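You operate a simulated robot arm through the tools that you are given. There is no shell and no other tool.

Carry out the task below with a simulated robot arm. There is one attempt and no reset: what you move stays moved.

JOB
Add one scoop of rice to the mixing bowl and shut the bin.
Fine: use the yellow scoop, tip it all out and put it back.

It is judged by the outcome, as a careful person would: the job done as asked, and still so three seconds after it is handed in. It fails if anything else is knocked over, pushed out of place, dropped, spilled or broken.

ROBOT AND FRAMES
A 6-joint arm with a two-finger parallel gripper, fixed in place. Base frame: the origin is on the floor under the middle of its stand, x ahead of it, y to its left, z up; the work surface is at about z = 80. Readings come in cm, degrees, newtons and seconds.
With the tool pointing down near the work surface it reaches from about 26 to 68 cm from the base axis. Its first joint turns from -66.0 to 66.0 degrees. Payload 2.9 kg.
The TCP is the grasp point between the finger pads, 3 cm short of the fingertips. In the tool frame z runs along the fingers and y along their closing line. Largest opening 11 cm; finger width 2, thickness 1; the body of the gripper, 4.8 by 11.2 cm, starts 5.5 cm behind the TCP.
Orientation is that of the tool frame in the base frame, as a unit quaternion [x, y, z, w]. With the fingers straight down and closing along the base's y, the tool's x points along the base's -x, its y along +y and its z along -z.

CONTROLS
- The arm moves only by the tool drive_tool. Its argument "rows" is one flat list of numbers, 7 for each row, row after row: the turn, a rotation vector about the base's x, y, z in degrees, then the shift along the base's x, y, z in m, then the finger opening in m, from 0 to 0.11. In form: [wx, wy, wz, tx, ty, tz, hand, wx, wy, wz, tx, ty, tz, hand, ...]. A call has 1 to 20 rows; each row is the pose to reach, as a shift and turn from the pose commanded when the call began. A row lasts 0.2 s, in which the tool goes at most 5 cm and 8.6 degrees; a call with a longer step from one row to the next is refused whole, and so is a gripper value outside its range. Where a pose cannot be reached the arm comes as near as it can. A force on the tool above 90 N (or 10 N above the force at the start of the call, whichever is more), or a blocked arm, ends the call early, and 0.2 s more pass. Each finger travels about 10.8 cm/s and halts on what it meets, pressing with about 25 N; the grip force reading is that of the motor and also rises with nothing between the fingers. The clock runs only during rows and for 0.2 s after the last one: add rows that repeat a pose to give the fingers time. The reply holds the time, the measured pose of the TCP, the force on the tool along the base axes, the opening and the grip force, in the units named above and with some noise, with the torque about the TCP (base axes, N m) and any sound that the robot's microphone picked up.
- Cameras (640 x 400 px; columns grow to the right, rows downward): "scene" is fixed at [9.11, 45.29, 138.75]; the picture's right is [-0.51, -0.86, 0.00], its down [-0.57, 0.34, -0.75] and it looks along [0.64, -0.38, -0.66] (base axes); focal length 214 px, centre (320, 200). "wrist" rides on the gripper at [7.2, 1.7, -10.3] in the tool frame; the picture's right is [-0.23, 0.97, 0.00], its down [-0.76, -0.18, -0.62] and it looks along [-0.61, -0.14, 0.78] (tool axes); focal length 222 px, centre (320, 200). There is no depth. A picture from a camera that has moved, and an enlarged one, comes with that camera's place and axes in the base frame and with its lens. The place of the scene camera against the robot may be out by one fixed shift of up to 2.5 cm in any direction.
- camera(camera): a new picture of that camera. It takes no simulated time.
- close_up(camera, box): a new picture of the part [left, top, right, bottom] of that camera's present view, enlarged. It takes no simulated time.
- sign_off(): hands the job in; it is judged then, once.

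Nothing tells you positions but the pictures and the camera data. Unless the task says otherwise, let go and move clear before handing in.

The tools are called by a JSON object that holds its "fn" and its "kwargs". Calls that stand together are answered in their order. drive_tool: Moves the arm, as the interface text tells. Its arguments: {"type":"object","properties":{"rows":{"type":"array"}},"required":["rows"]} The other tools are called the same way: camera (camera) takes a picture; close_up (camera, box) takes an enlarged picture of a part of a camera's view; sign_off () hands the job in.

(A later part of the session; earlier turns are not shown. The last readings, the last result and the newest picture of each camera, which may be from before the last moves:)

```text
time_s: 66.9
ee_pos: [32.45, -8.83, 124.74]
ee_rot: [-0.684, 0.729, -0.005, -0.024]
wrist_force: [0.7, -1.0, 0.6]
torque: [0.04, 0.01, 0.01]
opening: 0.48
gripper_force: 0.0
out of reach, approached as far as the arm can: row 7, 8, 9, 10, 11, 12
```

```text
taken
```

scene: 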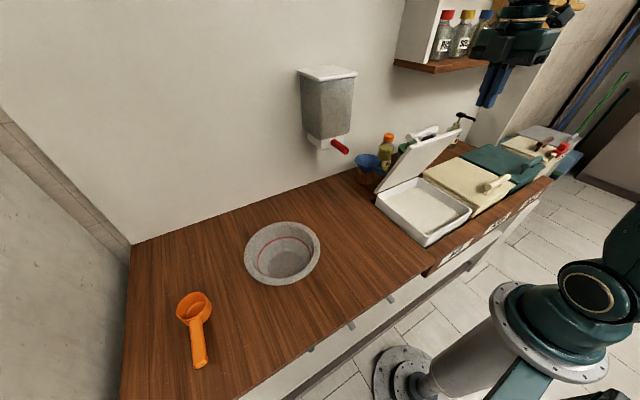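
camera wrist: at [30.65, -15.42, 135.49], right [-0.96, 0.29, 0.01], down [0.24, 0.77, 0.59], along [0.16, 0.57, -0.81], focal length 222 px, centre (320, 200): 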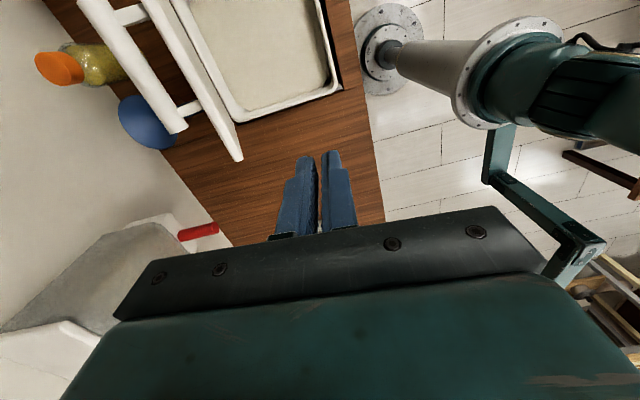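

{"fn": "close_up", "kwargs": {"camera": "wrist", "box": [30, 0, 370, 180]}}

{"fn": "close_up", "kwargs": {"camera": "wrist", "box": [340, 0, 640, 300]}}

{"fn": "close_up", "kwargs": {"camera": "scene", "box": [360, 120, 480, 250]}}

{"fn": "close_up", "kwargs": {"camera": "scene", "box": [480, 100, 640, 240]}}

```text
1.88 times, centred on (200, 90) of wrist
camera zoom: at [30.65, -15.42, 135.49], right [-0.96, 0.29, 0.01], down [0.24, 0.77, 0.59], along [0.16, 0.57, -0.81], focal length 418 px, centre (546, 407)
```

zoom: 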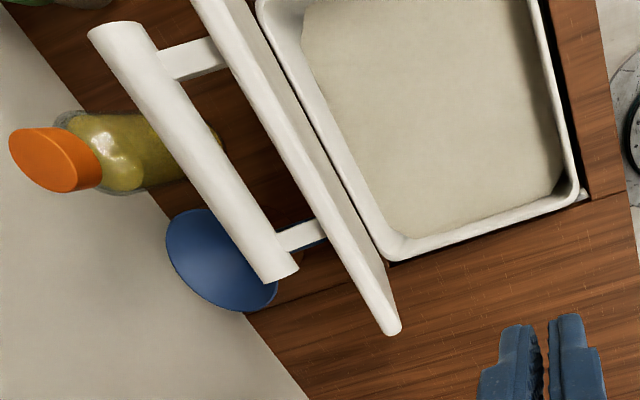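

```text
1.33 times, centred on (490, 150) of wrist
camera zoom: at [30.65, -15.42, 135.49], right [-0.96, 0.29, 0.01], down [0.24, 0.77, 0.59], along [0.16, 0.57, -0.81], focal length 296 px, centre (93, 267)
```

zoom: 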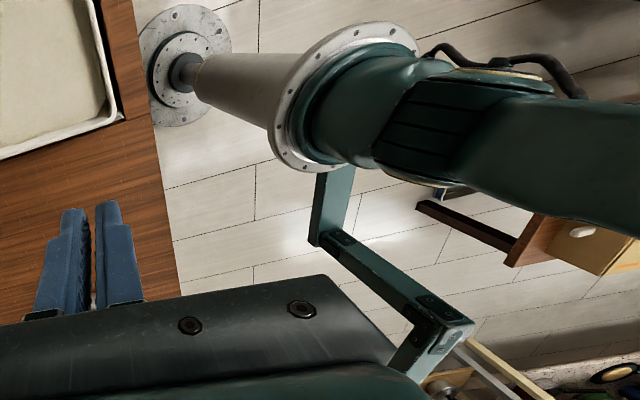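

```text
3.08 times, centred on (420, 185) of scene
camera zoom: at [9.1, 45.3, 138.75], right [-0.51, -0.86, 0.0], down [-0.57, 0.34, -0.75], along [0.64, -0.38, -0.66], focal length 660 px, centre (12, 246)
```

zoom: 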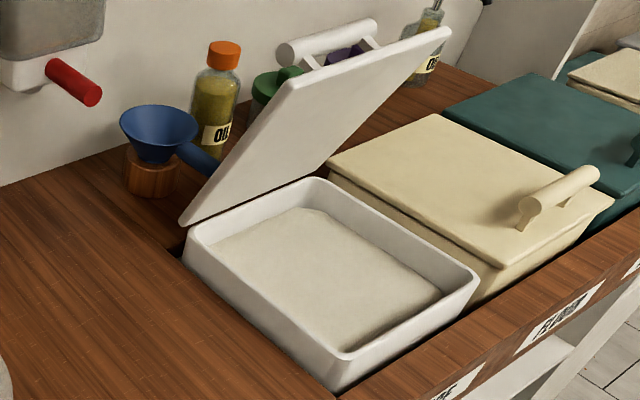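

```text
2.86 times, centred on (560, 170) of scene
camera zoom: at [9.1, 45.3, 138.75], right [-0.51, -0.86, 0.0], down [-0.57, 0.34, -0.75], along [0.64, -0.38, -0.66], focal length 613 px, centre (-366, 286)
```

zoom: 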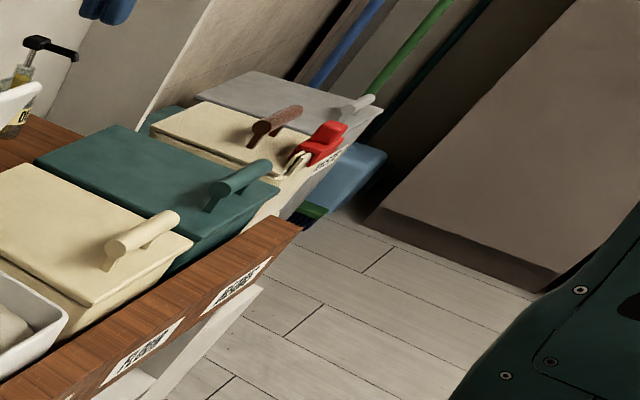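

{"fn": "close_up", "kwargs": {"camera": "wrist", "box": [120, 60, 260, 180]}}

{"fn": "close_up", "kwargs": {"camera": "scene", "box": [350, 150, 420, 220]}}

{"fn": "close_up", "kwargs": {"camera": "wrist", "box": [120, 0, 240, 80]}}

```text
3.33 times, centred on (190, 120) of wrist
camera zoom: at [30.65, -15.42, 135.49], right [-0.96, 0.29, 0.01], down [0.24, 0.77, 0.59], along [0.16, 0.57, -0.81], focal length 740 px, centre (753, 467)
```

zoom: 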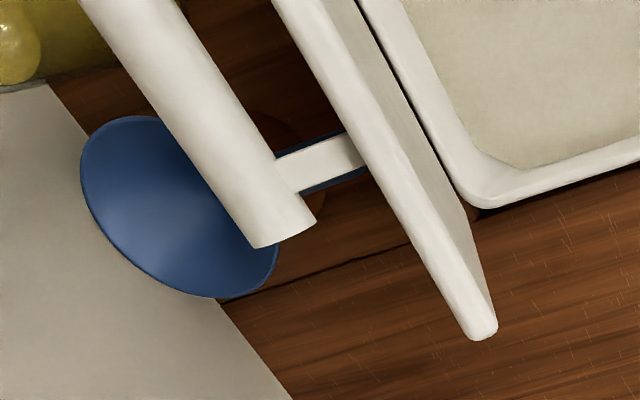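

```text
5.71 times, centred on (385, 185) of scene
camera zoom: at [9.1, 45.3, 138.75], right [-0.51, -0.86, 0.0], down [-0.57, 0.34, -0.75], along [0.64, -0.38, -0.66], focal length 1226 px, centre (-51, 286)
```

zoom: 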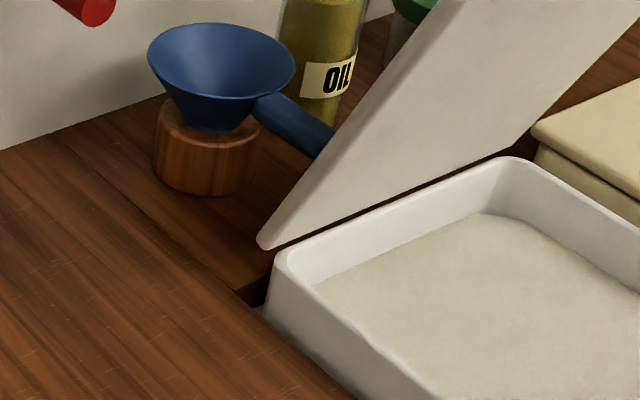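

```text
5.00 times, centred on (180, 40) of wrist
camera zoom: at [30.65, -15.42, 135.49], right [-0.96, 0.29, 0.01], down [0.24, 0.77, 0.59], along [0.16, 0.57, -0.81], focal length 1111 px, centre (1020, 1000)
```

zoom: 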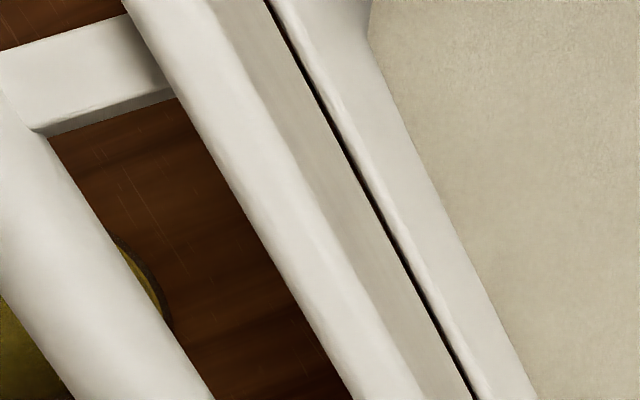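

Still no sign of it. I'll swing the camera the other way to check the floor and counter front on the right-hand side.

{"fn": "drive_tool", "kwargs": {"rows": [0, 0, -8, 0, 0, -0.005, 0.005, 0, 0, -16, 0, 0, -0.01, 0.005, 0, 0, -24, 0, 0, -0.02, 0.005, 0, 0, -32, 0, 0, -0.03, 0.005, 0, 0, -40, 0, 0, -0.04, 0.005, 0, 0, -48, 0, 0, -0.05, 0.005, 0, 0, -56, 0, 0, -0.06, 0.005, 0, 0, -64, 0, 0, -0.07, 0.005, 0, 0, -72, 0, 0, -0.08, 0.005, 0, 0, -80, 0, 0, -0.08, 0.005, 0, 0, -88, 0, 0, -0.08, 0.005, 0, 0, -88, 0, 0, -0.08, 0.005]}}

{"fn": "camera", "kwargs": {"camera": "wrist"}}

```text
time_s: 69.5
ee_pos: [33.22, -5.03, 115.41]
ee_rot: [-0.092, 0.993, 0.068, -0.01]
wrist_force: [1.2, -5.2, -1.4]
torque: [0.36, 0.11, -0.06]
opening: 0.49
gripper_force: 0.0
out of reach, approached as far as the arm can: row 1, 2, 3, 4, 5, 6, 7, 8, 9, 10, 11
```

```text
taken
camera wrist: at [26.09, -6.07, 125.85], right [0.05, 0.99, 0.13], down [0.8, -0.12, 0.59], along [0.6, 0.08, -0.8], focal length 222 px, centre (320, 200)
```

wrist: 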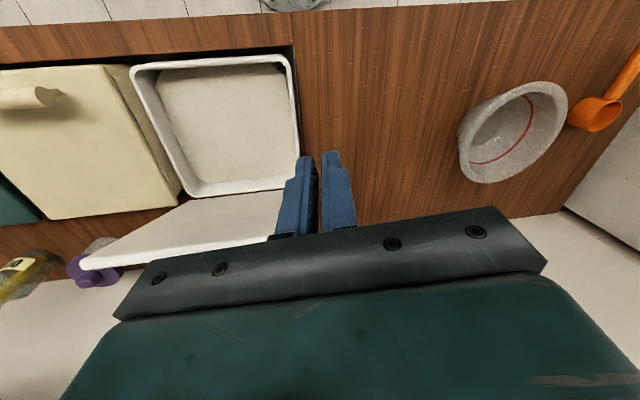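

The arm went through an awkward wrist posture and is slightly off the commanded pose. I'll return it to a plain tool-down pose well above everything before going on.

{"fn": "drive_tool", "kwargs": {"rows": [-2.6, -0.4, -3.5, 0, 0, 0.01, 0.005, -5.2, -0.8, -7, 0, 0, 0.02, 0.005, -7.8, -1.2, -10.6, 0, 0, 0.03, 0.005, -7.8, -1.2, -10.6, 0, 0, 0.03, 0.005]}}

{"fn": "camera", "kwargs": {"camera": "scene"}}

{"fn": "camera", "kwargs": {"camera": "wrist"}}

```text
time_s: 70.5
ee_pos: [31.7, -8.72, 116.49]
ee_rot: [0.108, 0.993, -0.055, -0.009]
wrist_force: [0.4, -0.4, 0.4]
torque: [0.0, -0.02, 0.02]
opening: 0.51
gripper_force: 0.1
```

```text
taken
```

scene: 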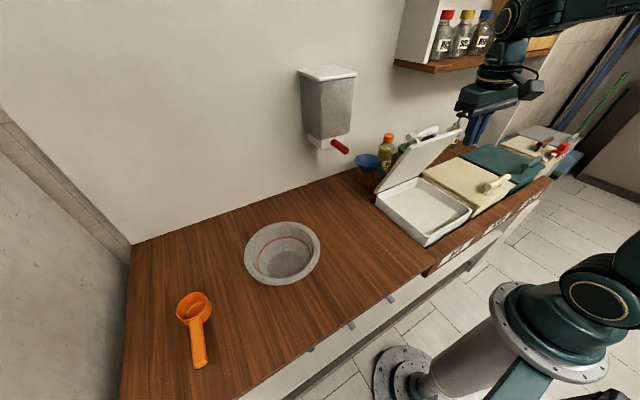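

```text
taken
camera wrist: at [25.34, -4.3, 126.56], right [0.43, 0.9, -0.11], down [0.72, -0.27, 0.64], along [0.54, -0.35, -0.76], focal length 222 px, centre (320, 200)
```

wrist: 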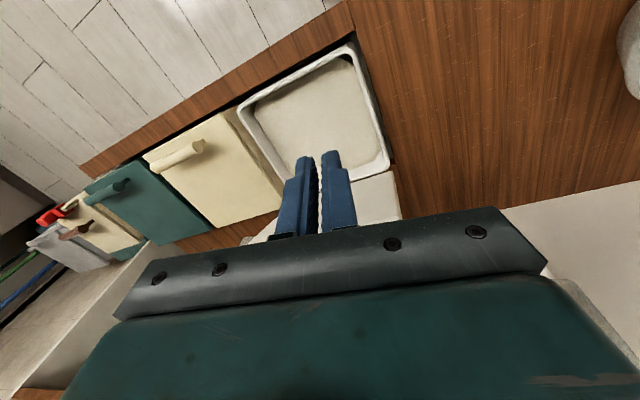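

{"fn": "close_up", "kwargs": {"camera": "scene", "box": [440, 0, 640, 150]}}

{"fn": "close_up", "kwargs": {"camera": "wrist", "box": [0, 0, 320, 200]}}

{"fn": "close_up", "kwargs": {"camera": "wrist", "box": [230, 20, 430, 240]}}

{"fn": "close_up", "kwargs": {"camera": "scene", "box": [290, 220, 520, 400]}}

```text
2.67 times, centred on (540, 75) of scene
camera zoom: at [9.11, 45.29, 138.75], right [-0.51, -0.86, 0.0], down [-0.57, 0.34, -0.75], along [0.64, -0.38, -0.66], focal length 572 px, centre (-267, 533)
```

zoom: 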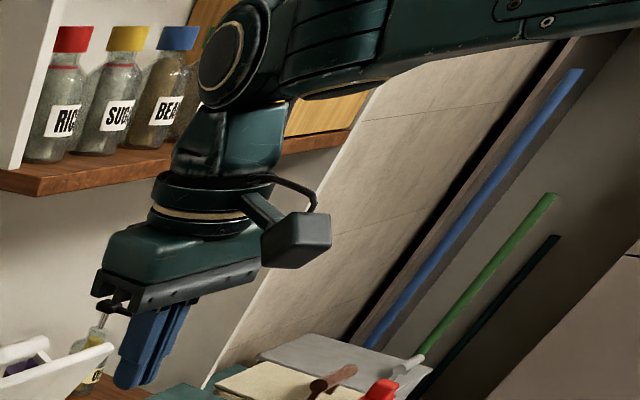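

```text
2.00 times, centred on (160, 100) of wrist
camera zoom: at [25.34, -4.3, 126.56], right [0.43, 0.9, -0.11], down [0.72, -0.27, 0.64], along [0.54, -0.35, -0.76], focal length 444 px, centre (640, 400)
```

zoom: 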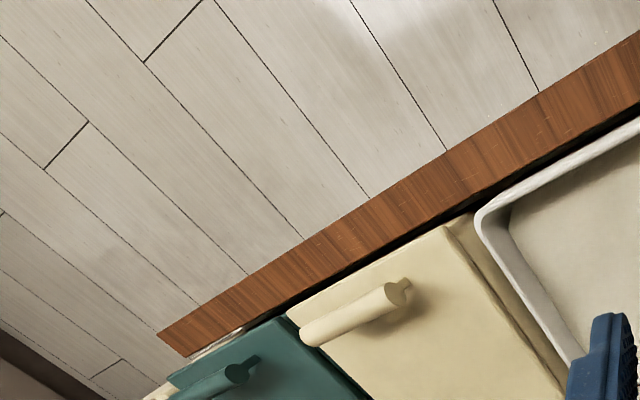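

```text
1.82 times, centred on (330, 130) of wrist
camera zoom: at [25.34, -4.3, 126.56], right [0.43, 0.9, -0.11], down [0.72, -0.27, 0.64], along [0.54, -0.35, -0.76], focal length 404 px, centre (302, 327)
```

zoom: 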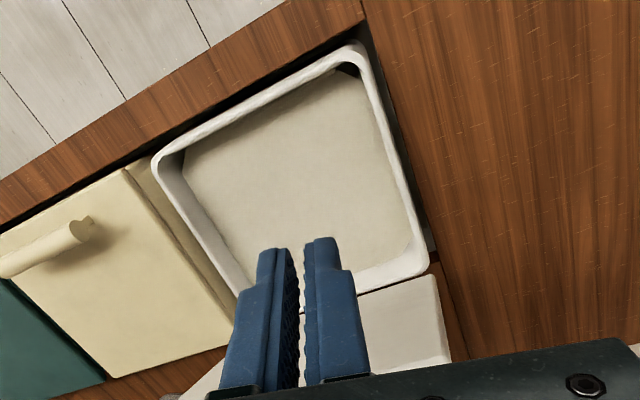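

```text
2.22 times, centred on (405, 310) of scene
camera zoom: at [9.11, 45.29, 138.75], right [-0.51, -0.86, 0.0], down [-0.57, 0.34, -0.75], along [0.64, -0.38, -0.66], focal length 477 px, centre (131, -44)
```

zoom: 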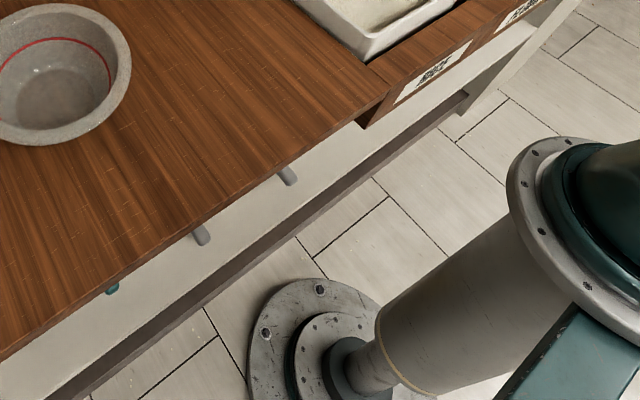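

There's a dark spot at the front-left corner of the rice. Rice won't hold a dropped scoop up if it behaves as a loose fill, so the scoop may be partly buried there. I'll look closely.

{"fn": "close_up", "kwargs": {"camera": "wrist", "box": [310, 30, 400, 90]}}

{"fn": "close_up", "kwargs": {"camera": "scene", "box": [370, 170, 480, 250]}}

{"fn": "close_up", "kwargs": {"camera": "wrist", "box": [230, 40, 400, 190]}}

```text
6.67 times, centred on (355, 60) of wrist
camera zoom: at [25.34, -4.3, 126.56], right [0.43, 0.9, -0.11], down [0.72, -0.27, 0.64], along [0.54, -0.35, -0.76], focal length 1481 px, centre (87, 1133)
```

zoom: 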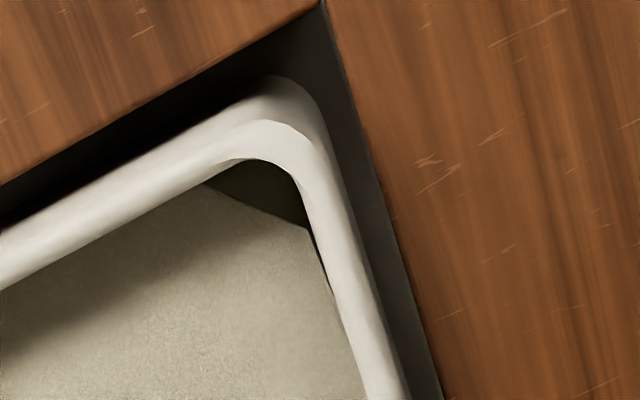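

```text
5.00 times, centred on (425, 210) of scene
camera zoom: at [9.11, 45.29, 138.75], right [-0.51, -0.86, 0.0], down [-0.57, 0.34, -0.75], along [0.64, -0.38, -0.66], focal length 1072 px, centre (-205, 150)
```

zoom: 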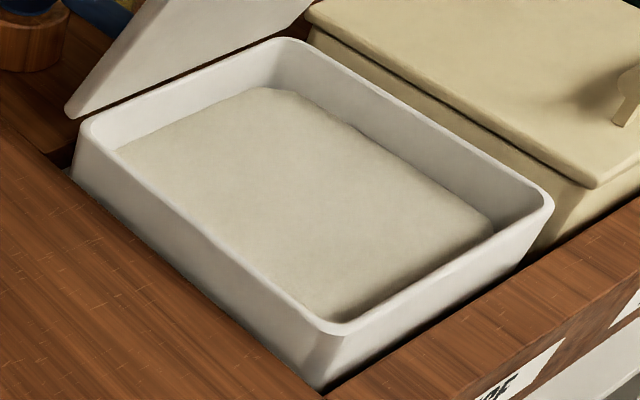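

```text
2.67 times, centred on (315, 115) of wrist
camera zoom: at [25.34, -4.3, 126.56], right [0.43, 0.9, -0.11], down [0.72, -0.27, 0.64], along [0.54, -0.35, -0.76], focal length 592 px, centre (333, 427)
```

zoom: 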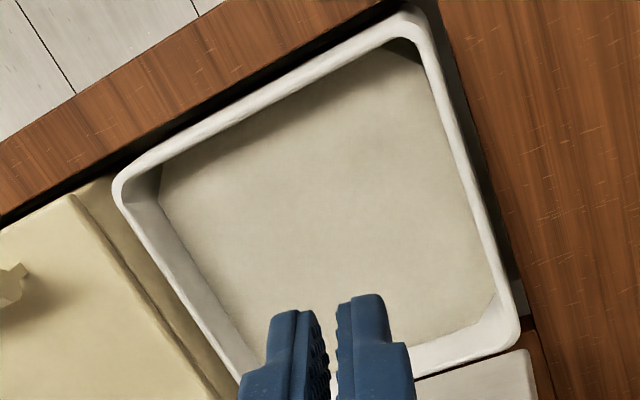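

The rice fill looks like a loose surface, and no crash sound was reported, so I believe the scoop dropped into the bin and sank. I'll straighten the tool, hover over the bin and then feel for it gently.

{"fn": "drive_tool", "kwargs": {"rows": [2.1, -0.3, 4.1, 0.01, -0.01, -0.02, 0.02, 4.2, -0.7, 8.2, 0.02, -0.02, -0.04, 0.04, 6.3, -1, 12.4, 0.03, -0.03, -0.06, 0.05, 6.3, -1, 12.4, 0.03, -0.04, -0.09, 0.05, 6.3, -1, 12.4, 0.03, -0.04, -0.12, 0.05, 6.3, -1, 12.4, 0.03, -0.04, -0.15, 0.05, 6.3, -1, 12.4, 0.03, -0.04, -0.15, 0.05]}}

{"fn": "camera", "kwargs": {"camera": "wrist"}}

{"fn": "close_up", "kwargs": {"camera": "scene", "box": [360, 100, 520, 250]}}

```text
time_s: 72.1
ee_pos: [34.59, -12.61, 101.31]
ee_rot: [0.0, 1.0, 0.0, -0.001]
wrist_force: [0.2, 0.0, 0.0]
torque: [-0.01, -0.01, 0.0]
opening: 5.02
gripper_force: 0.0
```

```text
taken
camera wrist: at [27.33, -10.8, 111.64], right [0.23, 0.97, 0.0], down [0.76, -0.18, 0.62], along [0.61, -0.14, -0.78], focal length 222 px, centre (320, 200)
```

wrist: 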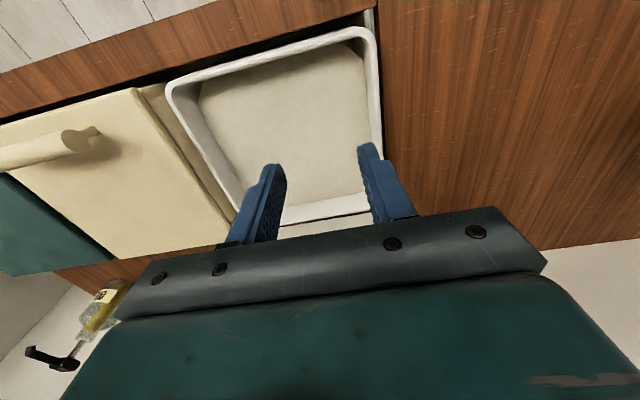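

```text
2.67 times, centred on (440, 175) of scene
camera zoom: at [9.11, 45.29, 138.75], right [-0.51, -0.86, 0.0], down [-0.57, 0.34, -0.75], along [0.64, -0.38, -0.66], focal length 572 px, centre (0, 267)
```

zoom: 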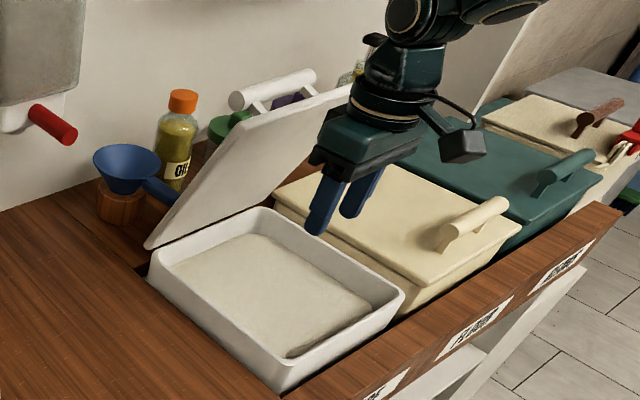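

{"fn": "drive_tool", "kwargs": {"rows": [0, 0, 0, 0.01, -0.015, -0.03, 0.05, 0, 0, 0, 0.02, -0.03, -0.06, 0.05, 0, 0, 0, 0.023, -0.033, -0.09, 0.05, 0, 0, 0, 0.023, -0.033, -0.12, 0.05, 0, 0, 0, 0.023, -0.033, -0.15, 0.05, 0, 0, 0, 0.023, -0.033, -0.17, 0.05, 0, 0, 0, 0.023, -0.033, -0.18, 0.05, 0, 0, 0, 0.023, -0.033, -0.19, 0.05]}}

{"fn": "close_up", "kwargs": {"camera": "scene", "box": [370, 130, 490, 250]}}

{"fn": "camera", "kwargs": {"camera": "wrist"}}

```text
time_s: 73.9
ee_pos: [36.97, -15.88, 82.32]
ee_rot: [0.0, 1.0, 0.0, 0.0]
wrist_force: [0.1, -1.0, 0.2]
torque: [0.01, -0.03, 0.02]
opening: 5.04
gripper_force: 0.1
```

```text
3.33 times, centred on (430, 190) of scene
camera zoom: at [9.11, 45.29, 138.75], right [-0.51, -0.86, 0.0], down [-0.57, 0.34, -0.75], along [0.64, -0.38, -0.66], focal length 715 px, centre (-47, 233)
```

zoom: 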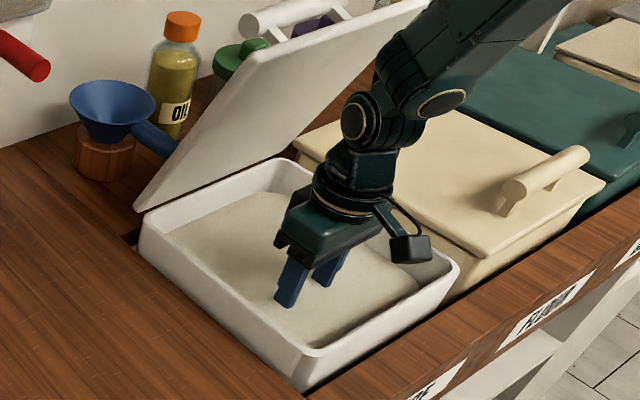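

```text
taken
camera wrist: at [29.76, -14.08, 92.64], right [0.23, 0.97, 0.0], down [0.76, -0.18, 0.62], along [0.61, -0.14, -0.78], focal length 222 px, centre (320, 200)
```

wrist: 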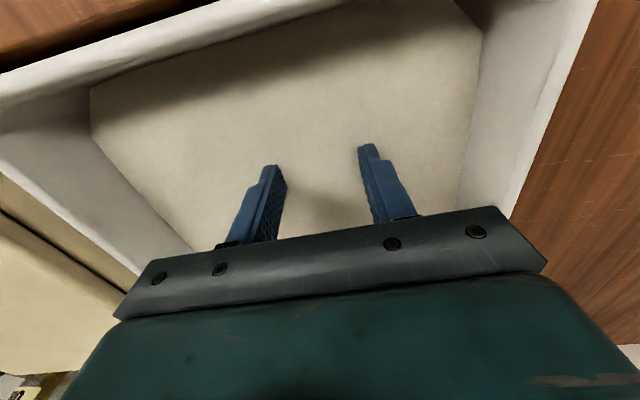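

The fingertips are just above the rice at about z 79. I'll go down a centimetre or so at a time, reading the force each time.

{"fn": "drive_tool", "kwargs": {"rows": [0, 0, 0, 0, 0, -0.01, 0.05, 0, 0, 0, 0, 0, -0.02, 0.05, 0, 0, 0, 0, 0, -0.02, 0.05]}}

{"fn": "camera", "kwargs": {"camera": "wrist"}}

```text
time_s: 74.7
ee_pos: [36.91, -15.86, 80.29]
ee_rot: [0.0, 1.0, -0.001, -0.001]
wrist_force: [-0.4, 0.5, 0.0]
torque: [0.0, -0.01, 0.02]
opening: 5.01
gripper_force: 0.0
```

```text
taken
camera wrist: at [29.73, -14.18, 90.7], right [0.23, 0.97, 0.0], down [0.76, -0.18, 0.62], along [0.61, -0.14, -0.78], focal length 222 px, centre (320, 200)
```

wrist: 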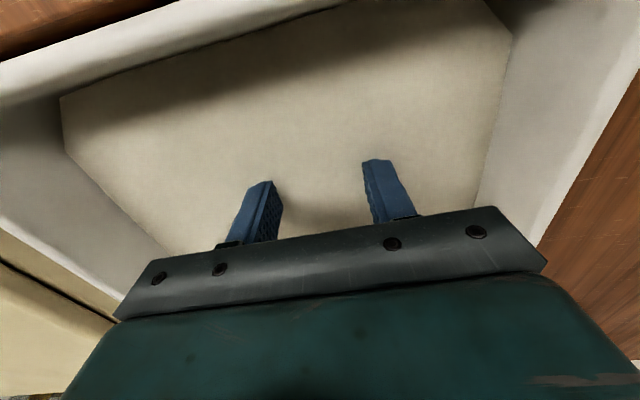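

The fingers pass into the rice with no resistance, so the scoop could indeed have sunk through it. Going deeper carefully.

{"fn": "drive_tool", "kwargs": {"rows": [0, 0, 0, 0, 0, -0.008, 0.05, 0, 0, 0, 0, 0, -0.016, 0.05, 0, 0, 0, 0, 0, -0.016, 0.05]}}

{"fn": "camera", "kwargs": {"camera": "wrist"}}

{"fn": "close_up", "kwargs": {"camera": "scene", "box": [370, 130, 490, 250]}}

```text
time_s: 75.5
ee_pos: [36.89, -15.85, 78.79]
ee_rot: [0.0, 1.0, 0.0, 0.001]
wrist_force: [-0.4, 0.1, 0.8]
torque: [0.02, -0.01, -0.01]
opening: 5.03
gripper_force: 0.1
```

```text
taken
camera wrist: at [29.73, -14.11, 89.06], right [0.23, 0.97, 0.0], down [0.76, -0.18, 0.62], along [0.61, -0.14, -0.78], focal length 222 px, centre (320, 200)
```

wrist: 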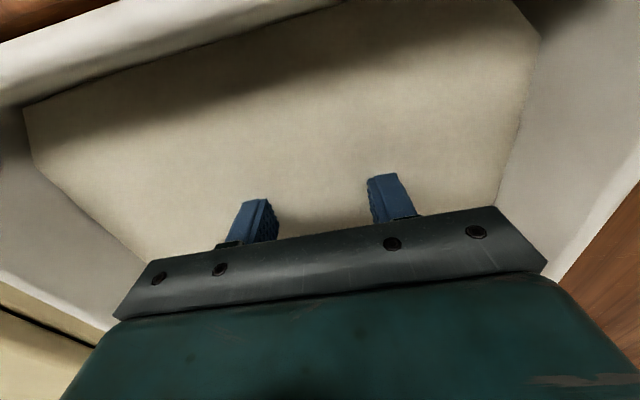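

```text
3.33 times, centred on (430, 190) of scene
camera zoom: at [9.11, 45.29, 138.75], right [-0.51, -0.86, 0.0], down [-0.57, 0.34, -0.75], along [0.64, -0.38, -0.66], focal length 715 px, centre (-47, 233)
```

zoom: 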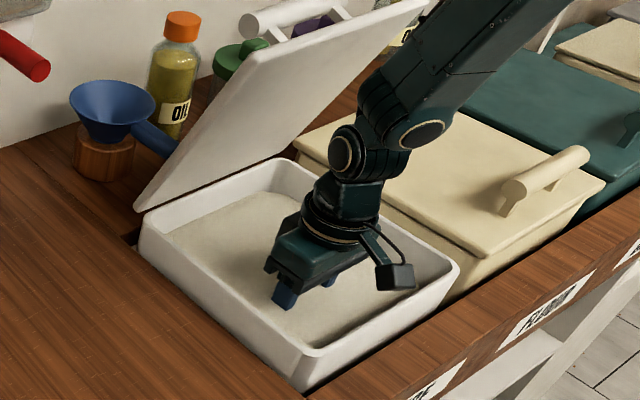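

Still nothing at a tip depth of about z 75.7. I'll shift to the middle of the bin, where the camera also clears the front wall, and feel deeper.

{"fn": "drive_tool", "kwargs": {"rows": [0, 0, 0, 0.012, -0.005, 0.005, 0.05, 0, 0, 0, 0.025, -0.01, 0.005, 0.05, 0, 0, 0, 0.04, -0.015, 0.005, 0.05, 0, 0, 0, 0.05, -0.015, 0, 0.05, 0, 0, 0, 0.05, -0.015, -0.01, 0.05, 0, 0, 0, 0.05, -0.015, -0.01, 0.05]}}

{"fn": "drive_tool", "kwargs": {"rows": [0, 0, 0, 0, 0, -0.006, 0.05, 0, 0, 0, 0, 0, -0.012, 0.05, 0, 0, 0, 0, 0, -0.012, 0.05]}}

{"fn": "camera", "kwargs": {"camera": "wrist"}}

{"fn": "close_up", "kwargs": {"camera": "scene", "box": [370, 130, 490, 250]}}

```text
time_s: 76.9
ee_pos: [42.14, -17.51, 77.6]
ee_rot: [0.0, 1.0, -0.001, 0.0]
wrist_force: [-0.9, -0.2, 0.3]
torque: [0.01, -0.03, -0.03]
opening: 5.02
gripper_force: 0.0
```

```text
time_s: 77.7
ee_pos: [42.14, -17.49, 76.6]
ee_rot: [0.001, 1.0, -0.001, 0.001]
wrist_force: [-4.9, 1.0, 16.2]
torque: [0.42, -0.14, 0.09]
opening: 5.01
gripper_force: 0.4
```

```text
taken
camera wrist: at [34.81, -15.77, 86.89], right [0.23, 0.97, 0.0], down [0.76, -0.18, 0.62], along [0.61, -0.14, -0.78], focal length 222 px, centre (320, 200)
```

wrist: 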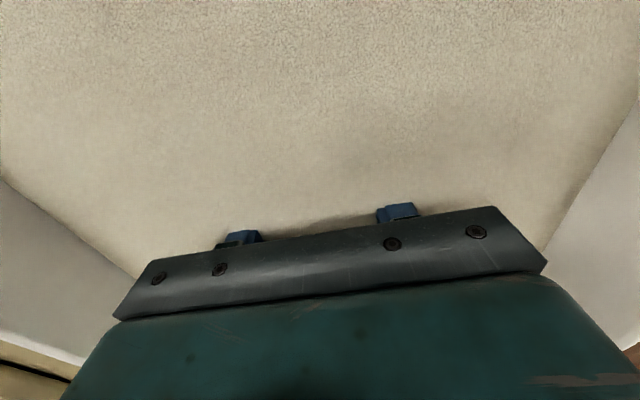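

```text
3.33 times, centred on (430, 190) of scene
camera zoom: at [9.08, 45.3, 138.75], right [-0.51, -0.86, 0.0], down [-0.57, 0.34, -0.75], along [0.65, -0.38, -0.66], focal length 715 px, centre (-47, 233)
```

zoom: 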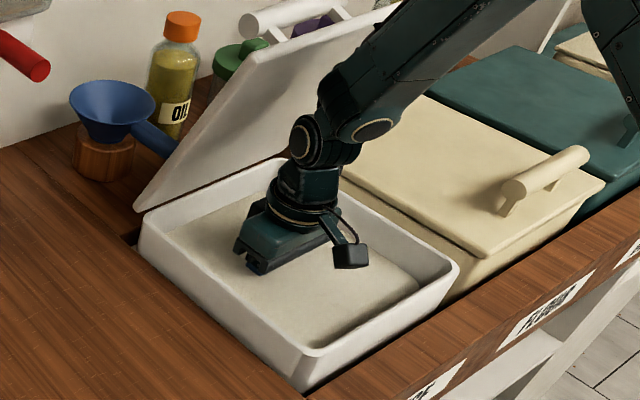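

Something solid is under the left finger only, near (42, −15) at z≈73.6. That is likely the scoop, since the floor would press on both fingers. I'll back off and map it by feel.

{"fn": "drive_tool", "kwargs": {"rows": [0, 0, 0, 0, 0, 0.01, 0.05, 0, 0, 0, 0, -0.02, 0.01, 0.05, 0, 0, 0, 0, -0.04, 0.01, 0.05, 0, 0, 0, 0, -0.04, 0.0, 0.05, 0, 0, 0, 0, -0.04, -0.003, 0.05, 0, 0, 0, 0, -0.04, -0.003, 0.05]}}

```text
time_s: 79.1
ee_pos: [42.06, -21.5, 76.04]
ee_rot: [0.0, 1.0, -0.001, 0.0]
wrist_force: [-0.9, -0.9, 0.8]
torque: [-0.03, 0.0, 0.01]
opening: 5.05
gripper_force: 0.2
```

{"fn": "drive_tool", "kwargs": {"rows": [0, 0, 0, 0, 0, -0.006, 0.05, 0, 0, 0, 0, 0, -0.012, 0.05, 0, 0, 0, 0, 0, -0.012, 0.05]}}

```text
time_s: 79.9
ee_pos: [42.0, -21.47, 74.98]
ee_rot: [0.0, 1.0, 0.0, 0.0]
wrist_force: [-0.9, -1.0, -0.5]
torque: [0.01, 0.01, 0.02]
opening: 5.01
gripper_force: 0.1
```

{"fn": "drive_tool", "kwargs": {"rows": [0, 0, 0, 0, 0, -0.006, 0.05, 0, 0, 0, 0, 0, -0.012, 0.05, 0, 0, 0, 0, 0, -0.012, 0.05]}}

{"fn": "close_up", "kwargs": {"camera": "scene", "box": [370, 130, 490, 250]}}

```text
time_s: 80.6
ee_pos: [42.21, -21.59, 74.55]
ee_rot: [0.001, 1.0, 0.0, 0.0]
wrist_force: [-6.1, -1.2, 11.5]
torque: [0.3, 0.22, 0.12]
opening: 4.96
gripper_force: 0.1
stopped in row 3: the force on the tool passed its limit at 97 N (the readings are from after the stop); the commanded pose is now the measured one
```

```text
3.33 times, centred on (430, 190) of scene
camera zoom: at [9.08, 45.3, 138.75], right [-0.51, -0.86, 0.0], down [-0.57, 0.34, -0.75], along [0.65, -0.38, -0.66], focal length 715 px, centre (-47, 233)
```

zoom: 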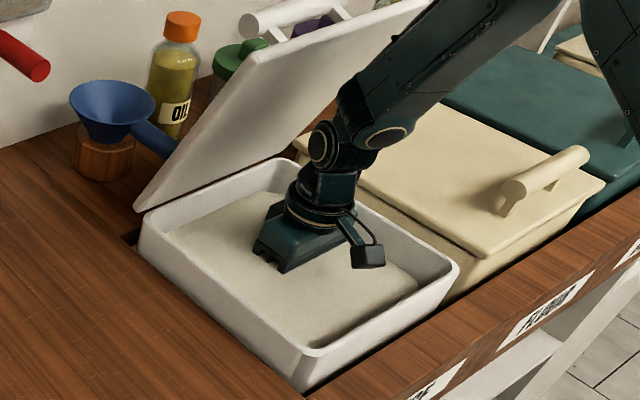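

{"fn": "drive_tool", "kwargs": {"rows": [0, 0, 0, 0, 0, 0.008, 0.05, 0, 0, 0, 0, 0, 0.015, 0.05, 0, 0, 0, 0, -0.008, 0.015, 0.04, 0, 0, 0, 0, -0.015, 0.01, 0.035, 0, 0, 0, 0, -0.015, 0.004, 0.035, 0, 0, 0, 0, -0.015, 0.001, 0.035, 0, 0, 0, 0, -0.015, 0.001, 0.035]}}

```text
time_s: 82.2
ee_pos: [42.06, -22.97, 74.57]
ee_rot: [-0.001, 1.0, 0.0, 0.001]
wrist_force: [0.1, -0.3, -0.3]
torque: [0.0, -0.01, -0.01]
opening: 3.52
gripper_force: 0.1
```

{"fn": "drive_tool", "kwargs": {"rows": [0, 0, 0, 0, 0, -0.005, 0.035, 0, 0, 0, 0, 0, -0.008, 0.035]}}

{"fn": "drive_tool", "kwargs": {"rows": [0, 0, 0, 0, 0, -0.004, 0.035, 0, 0, 0, 0, 0, -0.006, 0.035]}}

```text
time_s: 82.8
ee_pos: [42.11, -23.2, 74.59]
ee_rot: [0.0, 1.0, 0.0, -0.001]
wrist_force: [-7.7, 3.1, 15.3]
torque: [-0.27, 0.24, -0.11]
opening: 3.37
gripper_force: 0.0
stopped in row 2: the force on the tool passed its limit at 102 N (the readings are from after the stop); the commanded pose is now the measured one
```

```text
time_s: 83.3
ee_pos: [42.15, -22.98, 74.58]
ee_rot: [0.002, 1.0, 0.001, -0.002]
wrist_force: [-8.8, 4.2, 16.1]
torque: [-0.23, 0.06, -0.12]
opening: 3.34
gripper_force: 0.0
stopped in row 2: the force on the tool passed its limit at 96 N (the readings are from after the stop); the commanded pose is now the measured one
```

Both finger probes on the right meet the bin floor at about z 71.3, so the object at z≈73.6 near (43, −15) is the scoop. I'll straddle that spot with a wide opening, staying just above the floor, and close gently to feel its width.

{"fn": "drive_tool", "kwargs": {"rows": [0, 0, 0, 0, 0, 0.01, 0.04, 0, 0, 0, 0, 0.01, 0.03, 0.06, 0, 0, 0, 0, 0.03, 0.045, 0.08, 0, 0, 0, 0, 0.055, 0.045, 0.09, 0, 0, 0, 0, 0.083, 0.045, 0.09, 0, 0, 0, 0, 0.083, 0.045, 0.09]}}

{"fn": "drive_tool", "kwargs": {"rows": [0, 0, 0, 0, 0, -0.012, 0.09, 0, 0, 0, 0, 0, -0.024, 0.09, 0, 0, 0, 0, 0, -0.03, 0.09, 0, 0, 0, 0, 0, -0.034, 0.09, 0, 0, 0, 0, 0, -0.036, 0.09]}}

```text
time_s: 84.7
ee_pos: [42.1, -14.78, 79.11]
ee_rot: [0.001, 1.0, 0.001, -0.001]
wrist_force: [-0.2, 0.1, -0.5]
torque: [0.0, 0.02, -0.01]
opening: 8.98
gripper_force: 0.1
```

```text
time_s: 85.9
ee_pos: [42.14, -14.8, 75.37]
ee_rot: [0.0, 1.0, 0.001, -0.002]
wrist_force: [0.1, 0.1, 0.0]
torque: [0.03, -0.03, -0.02]
opening: 9.0
gripper_force: 0.0
```

{"fn": "drive_tool", "kwargs": {"rows": [0, 0, 0, 0, 0, 0, 0.075, 0, 0, 0, 0, 0, 0, 0.06, 0, 0, 0, 0, 0, 0, 0.045, 0, 0, 0, 0, 0, 0, 0.03, 0, 0, 0, 0, 0, 0, 0.015, 0, 0, 0, 0, 0, 0, 0.015]}}

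{"fn": "camera", "kwargs": {"camera": "wrist"}}

```text
time_s: 87.3
ee_pos: [42.12, -14.65, 75.36]
ee_rot: [0.001, 1.0, 0.001, -0.001]
wrist_force: [-0.5, -0.6, 0.9]
torque: [-0.05, 0.0, 0.0]
opening: 1.5
gripper_force: 0.1
```

```text
taken
camera wrist: at [34.99, -13.02, 85.7], right [0.23, 0.97, 0.0], down [0.76, -0.18, 0.62], along [0.61, -0.14, -0.78], focal length 222 px, centre (320, 200)
```

wrist: 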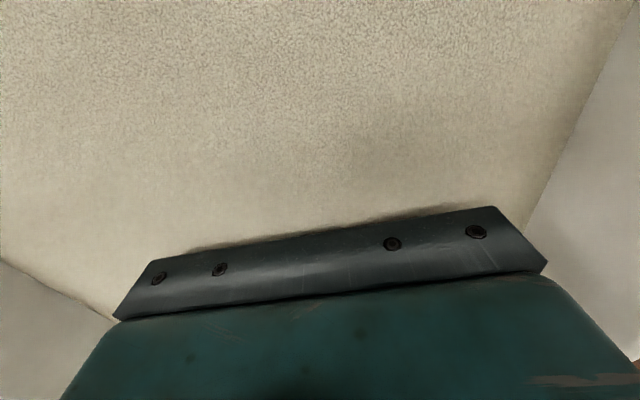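

Nothing between the fingers at x≈42, so the scoop is probably further back. I can tilt the tool to 45° and lower it until the camera is just under the rice surface, which should show it directly. First I'll rise clear.

{"fn": "drive_tool", "kwargs": {"rows": [0, 0, 0, 0, 0, 0.03, 0.015, 0, 0, 0, 0, 0, 0.06, 0.015, 0, 0, 0, 0, 0, 0.09, 0.015, 0, 0, 0, 0, 0, 0.12, 0.015, 0, 0, 0, 0, 0, 0.15, 0.015, 0, -8, 0, 0, 0, 0.17, 0.015, 0, -16, 0, 0, -0.01, 0.17, 0.015, 0, -24, 0, 0.01, -0.02, 0.17, 0.015, 0, -32, 0, 0.02, -0.028, 0.17, 0.015, 0, -40, 0, 0.03, -0.028, 0.17, 0.015, 0, -45, 0, 0.039, -0.028, 0.17, 0.015, 0, -45, 0, 0.039, -0.028, 0.17, 0.015]}}

{"fn": "camera", "kwargs": {"camera": "wrist"}}

{"fn": "close_up", "kwargs": {"camera": "scene", "box": [360, 120, 500, 250]}}

```text
time_s: 89.9
ee_pos: [46.13, -17.6, 92.28]
ee_rot: [0.001, 0.924, 0.001, 0.383]
wrist_force: [-0.3, 0.1, -0.8]
torque: [0.0, 0.0, 0.01]
opening: 1.5
gripper_force: 0.1
```

```text
taken
camera wrist: at [33.7, -15.82, 94.53], right [0.16, 0.97, 0.16], down [0.1, -0.18, 0.98], along [0.98, -0.14, -0.12], focal length 222 px, centre (320, 200)
```

wrist: 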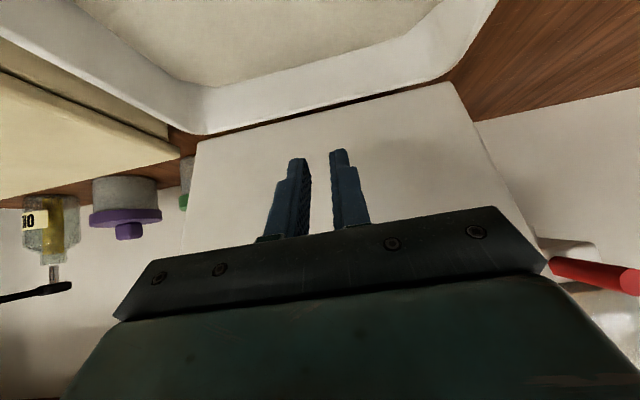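

```text
3.08 times, centred on (430, 185) of scene
camera zoom: at [9.11, 45.29, 138.75], right [-0.51, -0.86, 0.0], down [-0.57, 0.34, -0.75], along [0.64, -0.38, -0.66], focal length 660 px, centre (-18, 246)
```

zoom: 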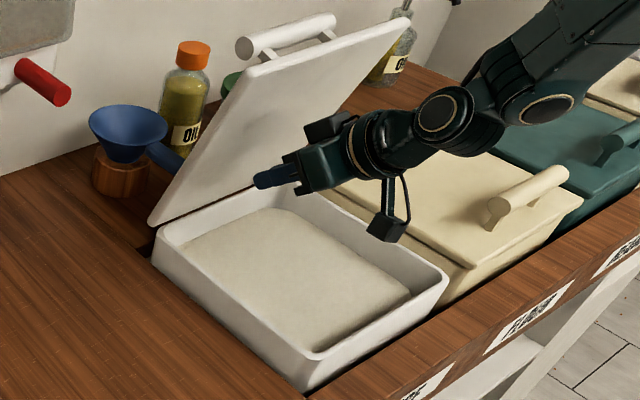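

{"fn": "drive_tool", "kwargs": {"rows": [0, 0, 0, 0, 0, -0.025, 0.015, 0, 0, 0, 0, 0, -0.05, 0.015, 0, 0, 0, 0, 0, -0.075, 0.015, 0, 0, 0, 0, 0, -0.1, 0.015, 0, 0, 0, 0, 0, -0.12, 0.015, 0, 0, 0, 0, 0, -0.13, 0.015]}}

{"fn": "close_up", "kwargs": {"camera": "scene", "box": [360, 120, 500, 250]}}

{"fn": "camera", "kwargs": {"camera": "wrist"}}

```text
time_s: 91.3
ee_pos: [46.15, -17.61, 79.34]
ee_rot: [0.0, 0.924, 0.001, 0.383]
wrist_force: [-2.4, 0.3, 4.3]
torque: [0.03, -0.04, 0.02]
opening: 1.52
gripper_force: 0.8
```

```text
3.08 times, centred on (430, 185) of scene
camera zoom: at [9.1, 45.3, 138.75], right [-0.51, -0.86, 0.0], down [-0.57, 0.34, -0.75], along [0.64, -0.38, -0.66], focal length 660 px, centre (-18, 246)
```

zoom: 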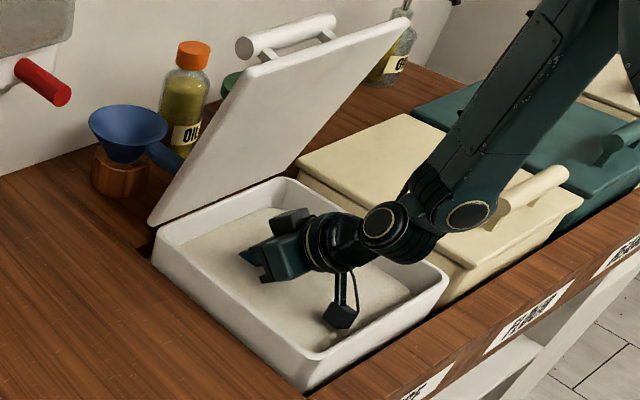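

```text
taken
camera wrist: at [33.71, -15.73, 81.52], right [0.16, 0.97, 0.16], down [0.1, -0.18, 0.98], along [0.98, -0.14, -0.12], focal length 222 px, centre (320, 200)
```

wrist: 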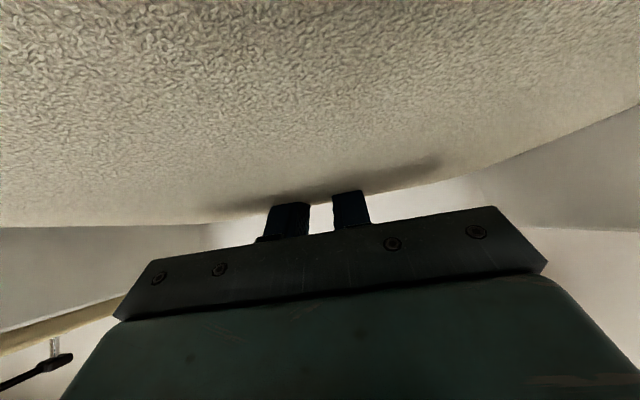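

There's a light touch at the fingertips near (48, −17) about 5 cm above the floor, which fits the scoop's cup. I'll angle the tool to the right, away from that spot, and dip the camera just below the rice surface to see.

{"fn": "drive_tool", "kwargs": {"rows": [0, 0, 0, -0.01, 0, 0.025, 0.015, 0, 0, 0, -0.02, 0, 0.05, 0.015, 0, 0, 0, -0.02, -0.005, 0.08, 0.005, 0, 0, -8, -0.02, -0.015, 0.09, 0.005, 0, 0, -16, -0.02, -0.03, 0.09, 0.005, 0, 0, -24, -0.02, -0.044, 0.09, 0.005, 0, 0, -25, -0.02, -0.044, 0.06, 0.005, 0, 0, -25, -0.02, -0.044, 0.03, 0.005, 0, 0, -25, -0.02, -0.044, 0.01, 0.005, 0, 0, -25, -0.02, -0.044, 0.0, 0.005]}}

{"fn": "close_up", "kwargs": {"camera": "scene", "box": [360, 120, 500, 250]}}

{"fn": "camera", "kwargs": {"camera": "wrist"}}

```text
time_s: 93.5
ee_pos: [44.22, -22.01, 79.28]
ee_rot: [0.2, 0.902, -0.082, 0.374]
wrist_force: [0.1, 0.3, -0.9]
torque: [0.0, 0.0, -0.01]
opening: 0.5
gripper_force: 0.1
```

```text
3.08 times, centred on (430, 185) of scene
camera zoom: at [9.11, 45.29, 138.75], right [-0.51, -0.86, 0.0], down [-0.57, 0.34, -0.75], along [0.64, -0.38, -0.66], focal length 660 px, centre (-18, 246)
```

zoom: 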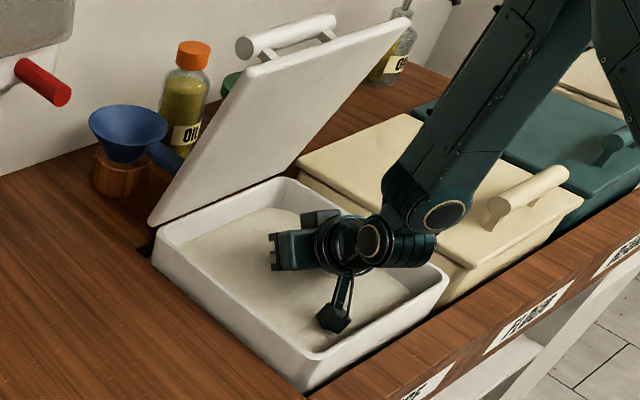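

```text
taken
camera wrist: at [33.6, -15.2, 81.56], right [0.56, 0.81, 0.16], down [0.01, -0.2, 0.98], along [0.83, -0.54, -0.12], focal length 222 px, centre (320, 200)
```

wrist: 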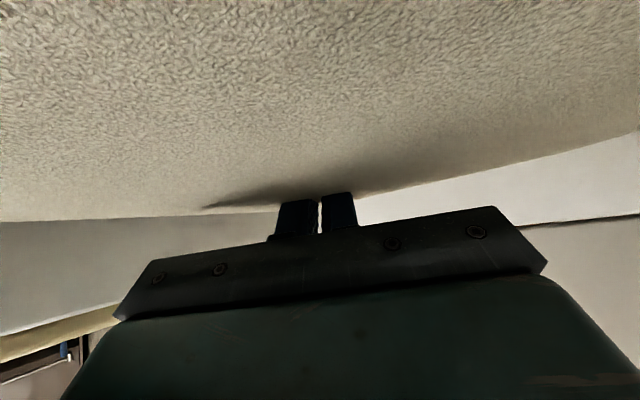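

Lowering a further few centimetres so the camera passes below the rice surface.

{"fn": "drive_tool", "kwargs": {"rows": [0, 0, 0, 0, 0, -0.012, 0.005, 0, 0, 0, 0, 0, -0.024, 0.005, 0, 0, 0, 0, 0, -0.03, 0.005, 0, 0, 0, 0, 0, -0.036, 0.005]}}

{"fn": "camera", "kwargs": {"camera": "wrist"}}

{"fn": "close_up", "kwargs": {"camera": "scene", "box": [360, 120, 500, 250]}}

```text
time_s: 94.5
ee_pos: [45.52, -22.54, 77.66]
ee_rot: [0.2, 0.889, -0.089, 0.403]
wrist_force: [0.2, 2.0, 4.2]
torque: [0.05, -0.11, 0.01]
opening: 0.55
gripper_force: 0.1
stopped in row 4: the force on the tool passed its limit at 92 N (the readings are from after the stop); the commanded pose is now the measured one
```

```text
taken
camera wrist: at [34.92, -15.68, 79.06], right [0.55, 0.82, 0.17], down [-0.04, -0.18, 0.98], along [0.83, -0.55, -0.06], focal length 222 px, centre (320, 200)
```

wrist: 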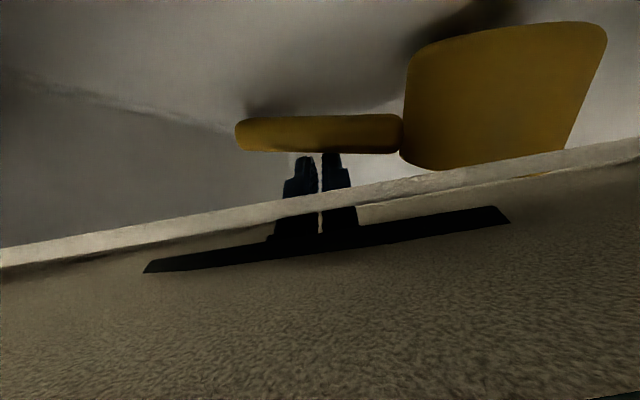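

```text
3.08 times, centred on (430, 185) of scene
camera zoom: at [9.1, 45.3, 138.75], right [-0.51, -0.86, 0.0], down [-0.57, 0.34, -0.75], along [0.64, -0.38, -0.66], focal length 660 px, centre (-18, 246)
```

zoom: 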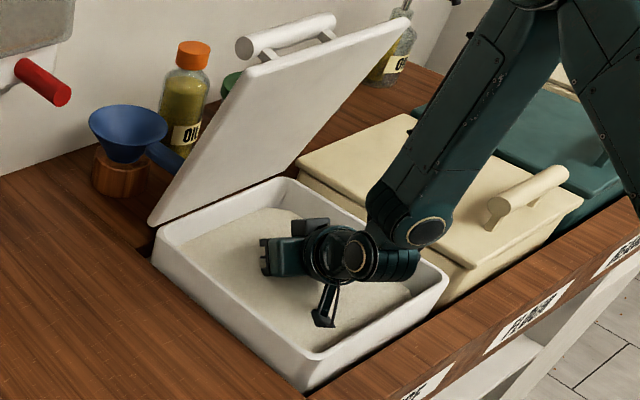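

I can see it: the yellow scoop is sitting in the rice on the bin floor, apparently upright, with its handle pointing right. I'll zoom in and work out its exact pose.

{"fn": "close_up", "kwargs": {"camera": "wrist", "box": [220, 0, 640, 260]}}

{"fn": "close_up", "kwargs": {"camera": "wrist", "box": [220, 90, 440, 220]}}

```text
1.52 times, centred on (430, 130) of wrist
camera zoom: at [34.92, -15.68, 79.06], right [0.55, 0.82, 0.17], down [-0.04, -0.18, 0.98], along [0.83, -0.55, -0.06], focal length 338 px, centre (152, 307)
```

zoom: 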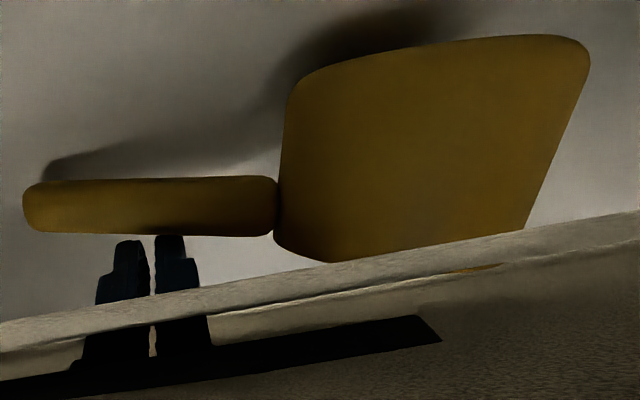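

```text
2.91 times, centred on (330, 155) of wrist
camera zoom: at [34.92, -15.68, 79.06], right [0.55, 0.82, 0.17], down [-0.04, -0.18, 0.98], along [0.83, -0.55, -0.06], focal length 646 px, centre (291, 331)
```

zoom: 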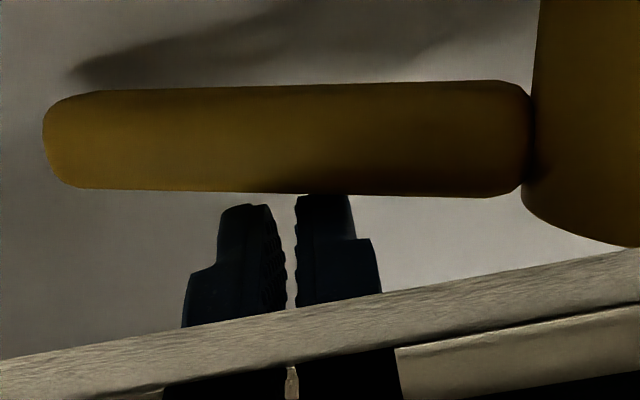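

The scoop sits upright on the bin floor. Its cup is at about (47.9, −14.4) near the back, with the handle pointing right toward (43.6, −26.8). There isn't room to grip it there, so I'll rise, go in behind the handle with closed fingers, and gently drag it forward to a reachable spot.

{"fn": "drive_tool", "kwargs": {"rows": [0, 0, 0, -0.003, 0, 0.015, 0.005, 0, 0, 0, -0.006, 0, 0.035, 0.005, 0, 0, 0, -0.01, 0, 0.06, 0.005, 0, 0, 0, -0.012, 0, 0.09, 0.005, 0, 0, 0, -0.012, 0, 0.115, 0.005, 0, 0, 0, -0.012, 0, 0.115, 0.005]}}

{"fn": "camera", "kwargs": {"camera": "scene"}}

```text
time_s: 95.9
ee_pos: [44.2, -22.3, 88.9]
ee_rot: [0.198, 0.89, -0.087, 0.401]
wrist_force: [-0.1, -0.2, -0.4]
torque: [0.0, -0.01, -0.02]
opening: 0.5
gripper_force: 0.0
```

```text
taken
```

scene: 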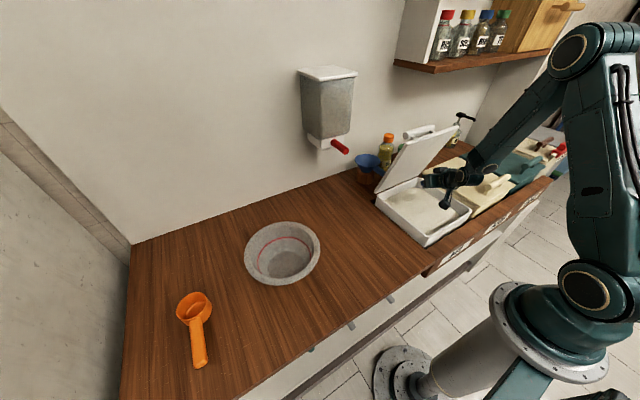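

{"fn": "drive_tool", "kwargs": {"rows": [1, 4.7, 5, 0, 0, 0, 0.005, 2, 9.4, 10, 0, 0, 0, 0.005, 3, 14, 15, 0, 0, 0, 0.005, 4.1, 18.7, 20, 0.01, 0.001, 0, 0.005, 5.1, 23.4, 25, 0.02, 0.003, 0, 0.005, 5.1, 23.4, 25, 0.028, 0.003, 0, 0.005, 5.1, 23.4, 25, 0.028, 0.003, 0, 0.005]}}

{"fn": "close_up", "kwargs": {"camera": "scene", "box": [360, 100, 520, 250]}}

{"fn": "camera", "kwargs": {"camera": "wrist"}}

```text
time_s: 97.5
ee_pos: [47.24, -22.23, 89.14]
ee_rot: [-0.002, 0.977, 0.001, 0.214]
wrist_force: [0.3, -0.3, -0.2]
torque: [0.04, 0.0, 0.01]
opening: 0.51
gripper_force: 0.0
```

```text
2.67 times, centred on (440, 175) of scene
camera zoom: at [9.11, 45.29, 138.75], right [-0.51, -0.86, 0.0], down [-0.57, 0.34, -0.75], along [0.64, -0.38, -0.66], focal length 572 px, centre (0, 267)
```

zoom: 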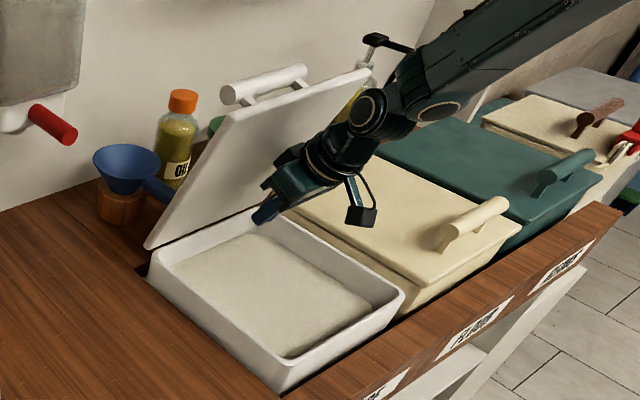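

```text
taken
camera wrist: at [36.24, -20.65, 95.47], right [0.2, 0.97, 0.1], down [0.43, -0.18, 0.88], along [0.88, -0.14, -0.46], focal length 222 px, centre (320, 200)
```

wrist: 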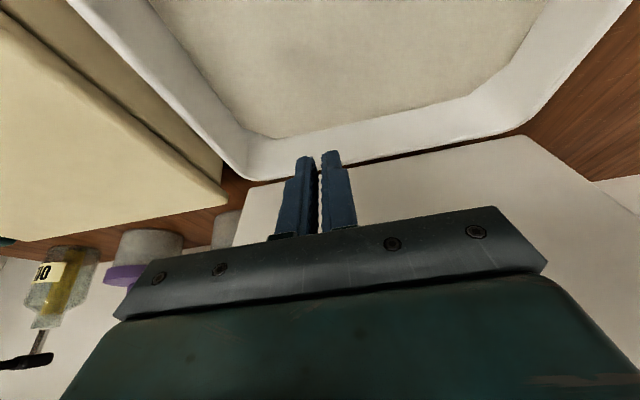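

{"fn": "drive_tool", "kwargs": {"rows": [0, 0, 0, 0.006, -0.001, -0.02, 0.005, 0, 0, 0, 0.011, -0.002, -0.045, 0.005, 0, 0, 0, 0.011, -0.002, -0.07, 0.005, 0, 0, 0, 0.011, -0.002, -0.09, 0.005, 0, 0, 0, 0.011, -0.002, -0.105, 0.005, 0, 0, 0, 0.011, -0.002, -0.115, 0.005]}}

{"fn": "drive_tool", "kwargs": {"rows": [0, 0, 0, 0, 0, -0.008, 0.005, 0, 0, 0, 0, 0, -0.014, 0.005]}}

```text
time_s: 98.9
ee_pos: [48.43, -22.48, 77.56]
ee_rot: [-0.002, 0.977, 0.002, 0.214]
wrist_force: [0.1, -0.2, 0.0]
torque: [-0.01, 0.03, 0.0]
opening: 0.47
gripper_force: 0.0
```

```text
time_s: 99.5
ee_pos: [48.18, -22.53, 76.01]
ee_rot: [-0.001, 0.977, 0.001, 0.214]
wrist_force: [-0.5, -1.0, 0.2]
torque: [0.0, 0.03, 0.02]
opening: 0.47
gripper_force: 0.0
```

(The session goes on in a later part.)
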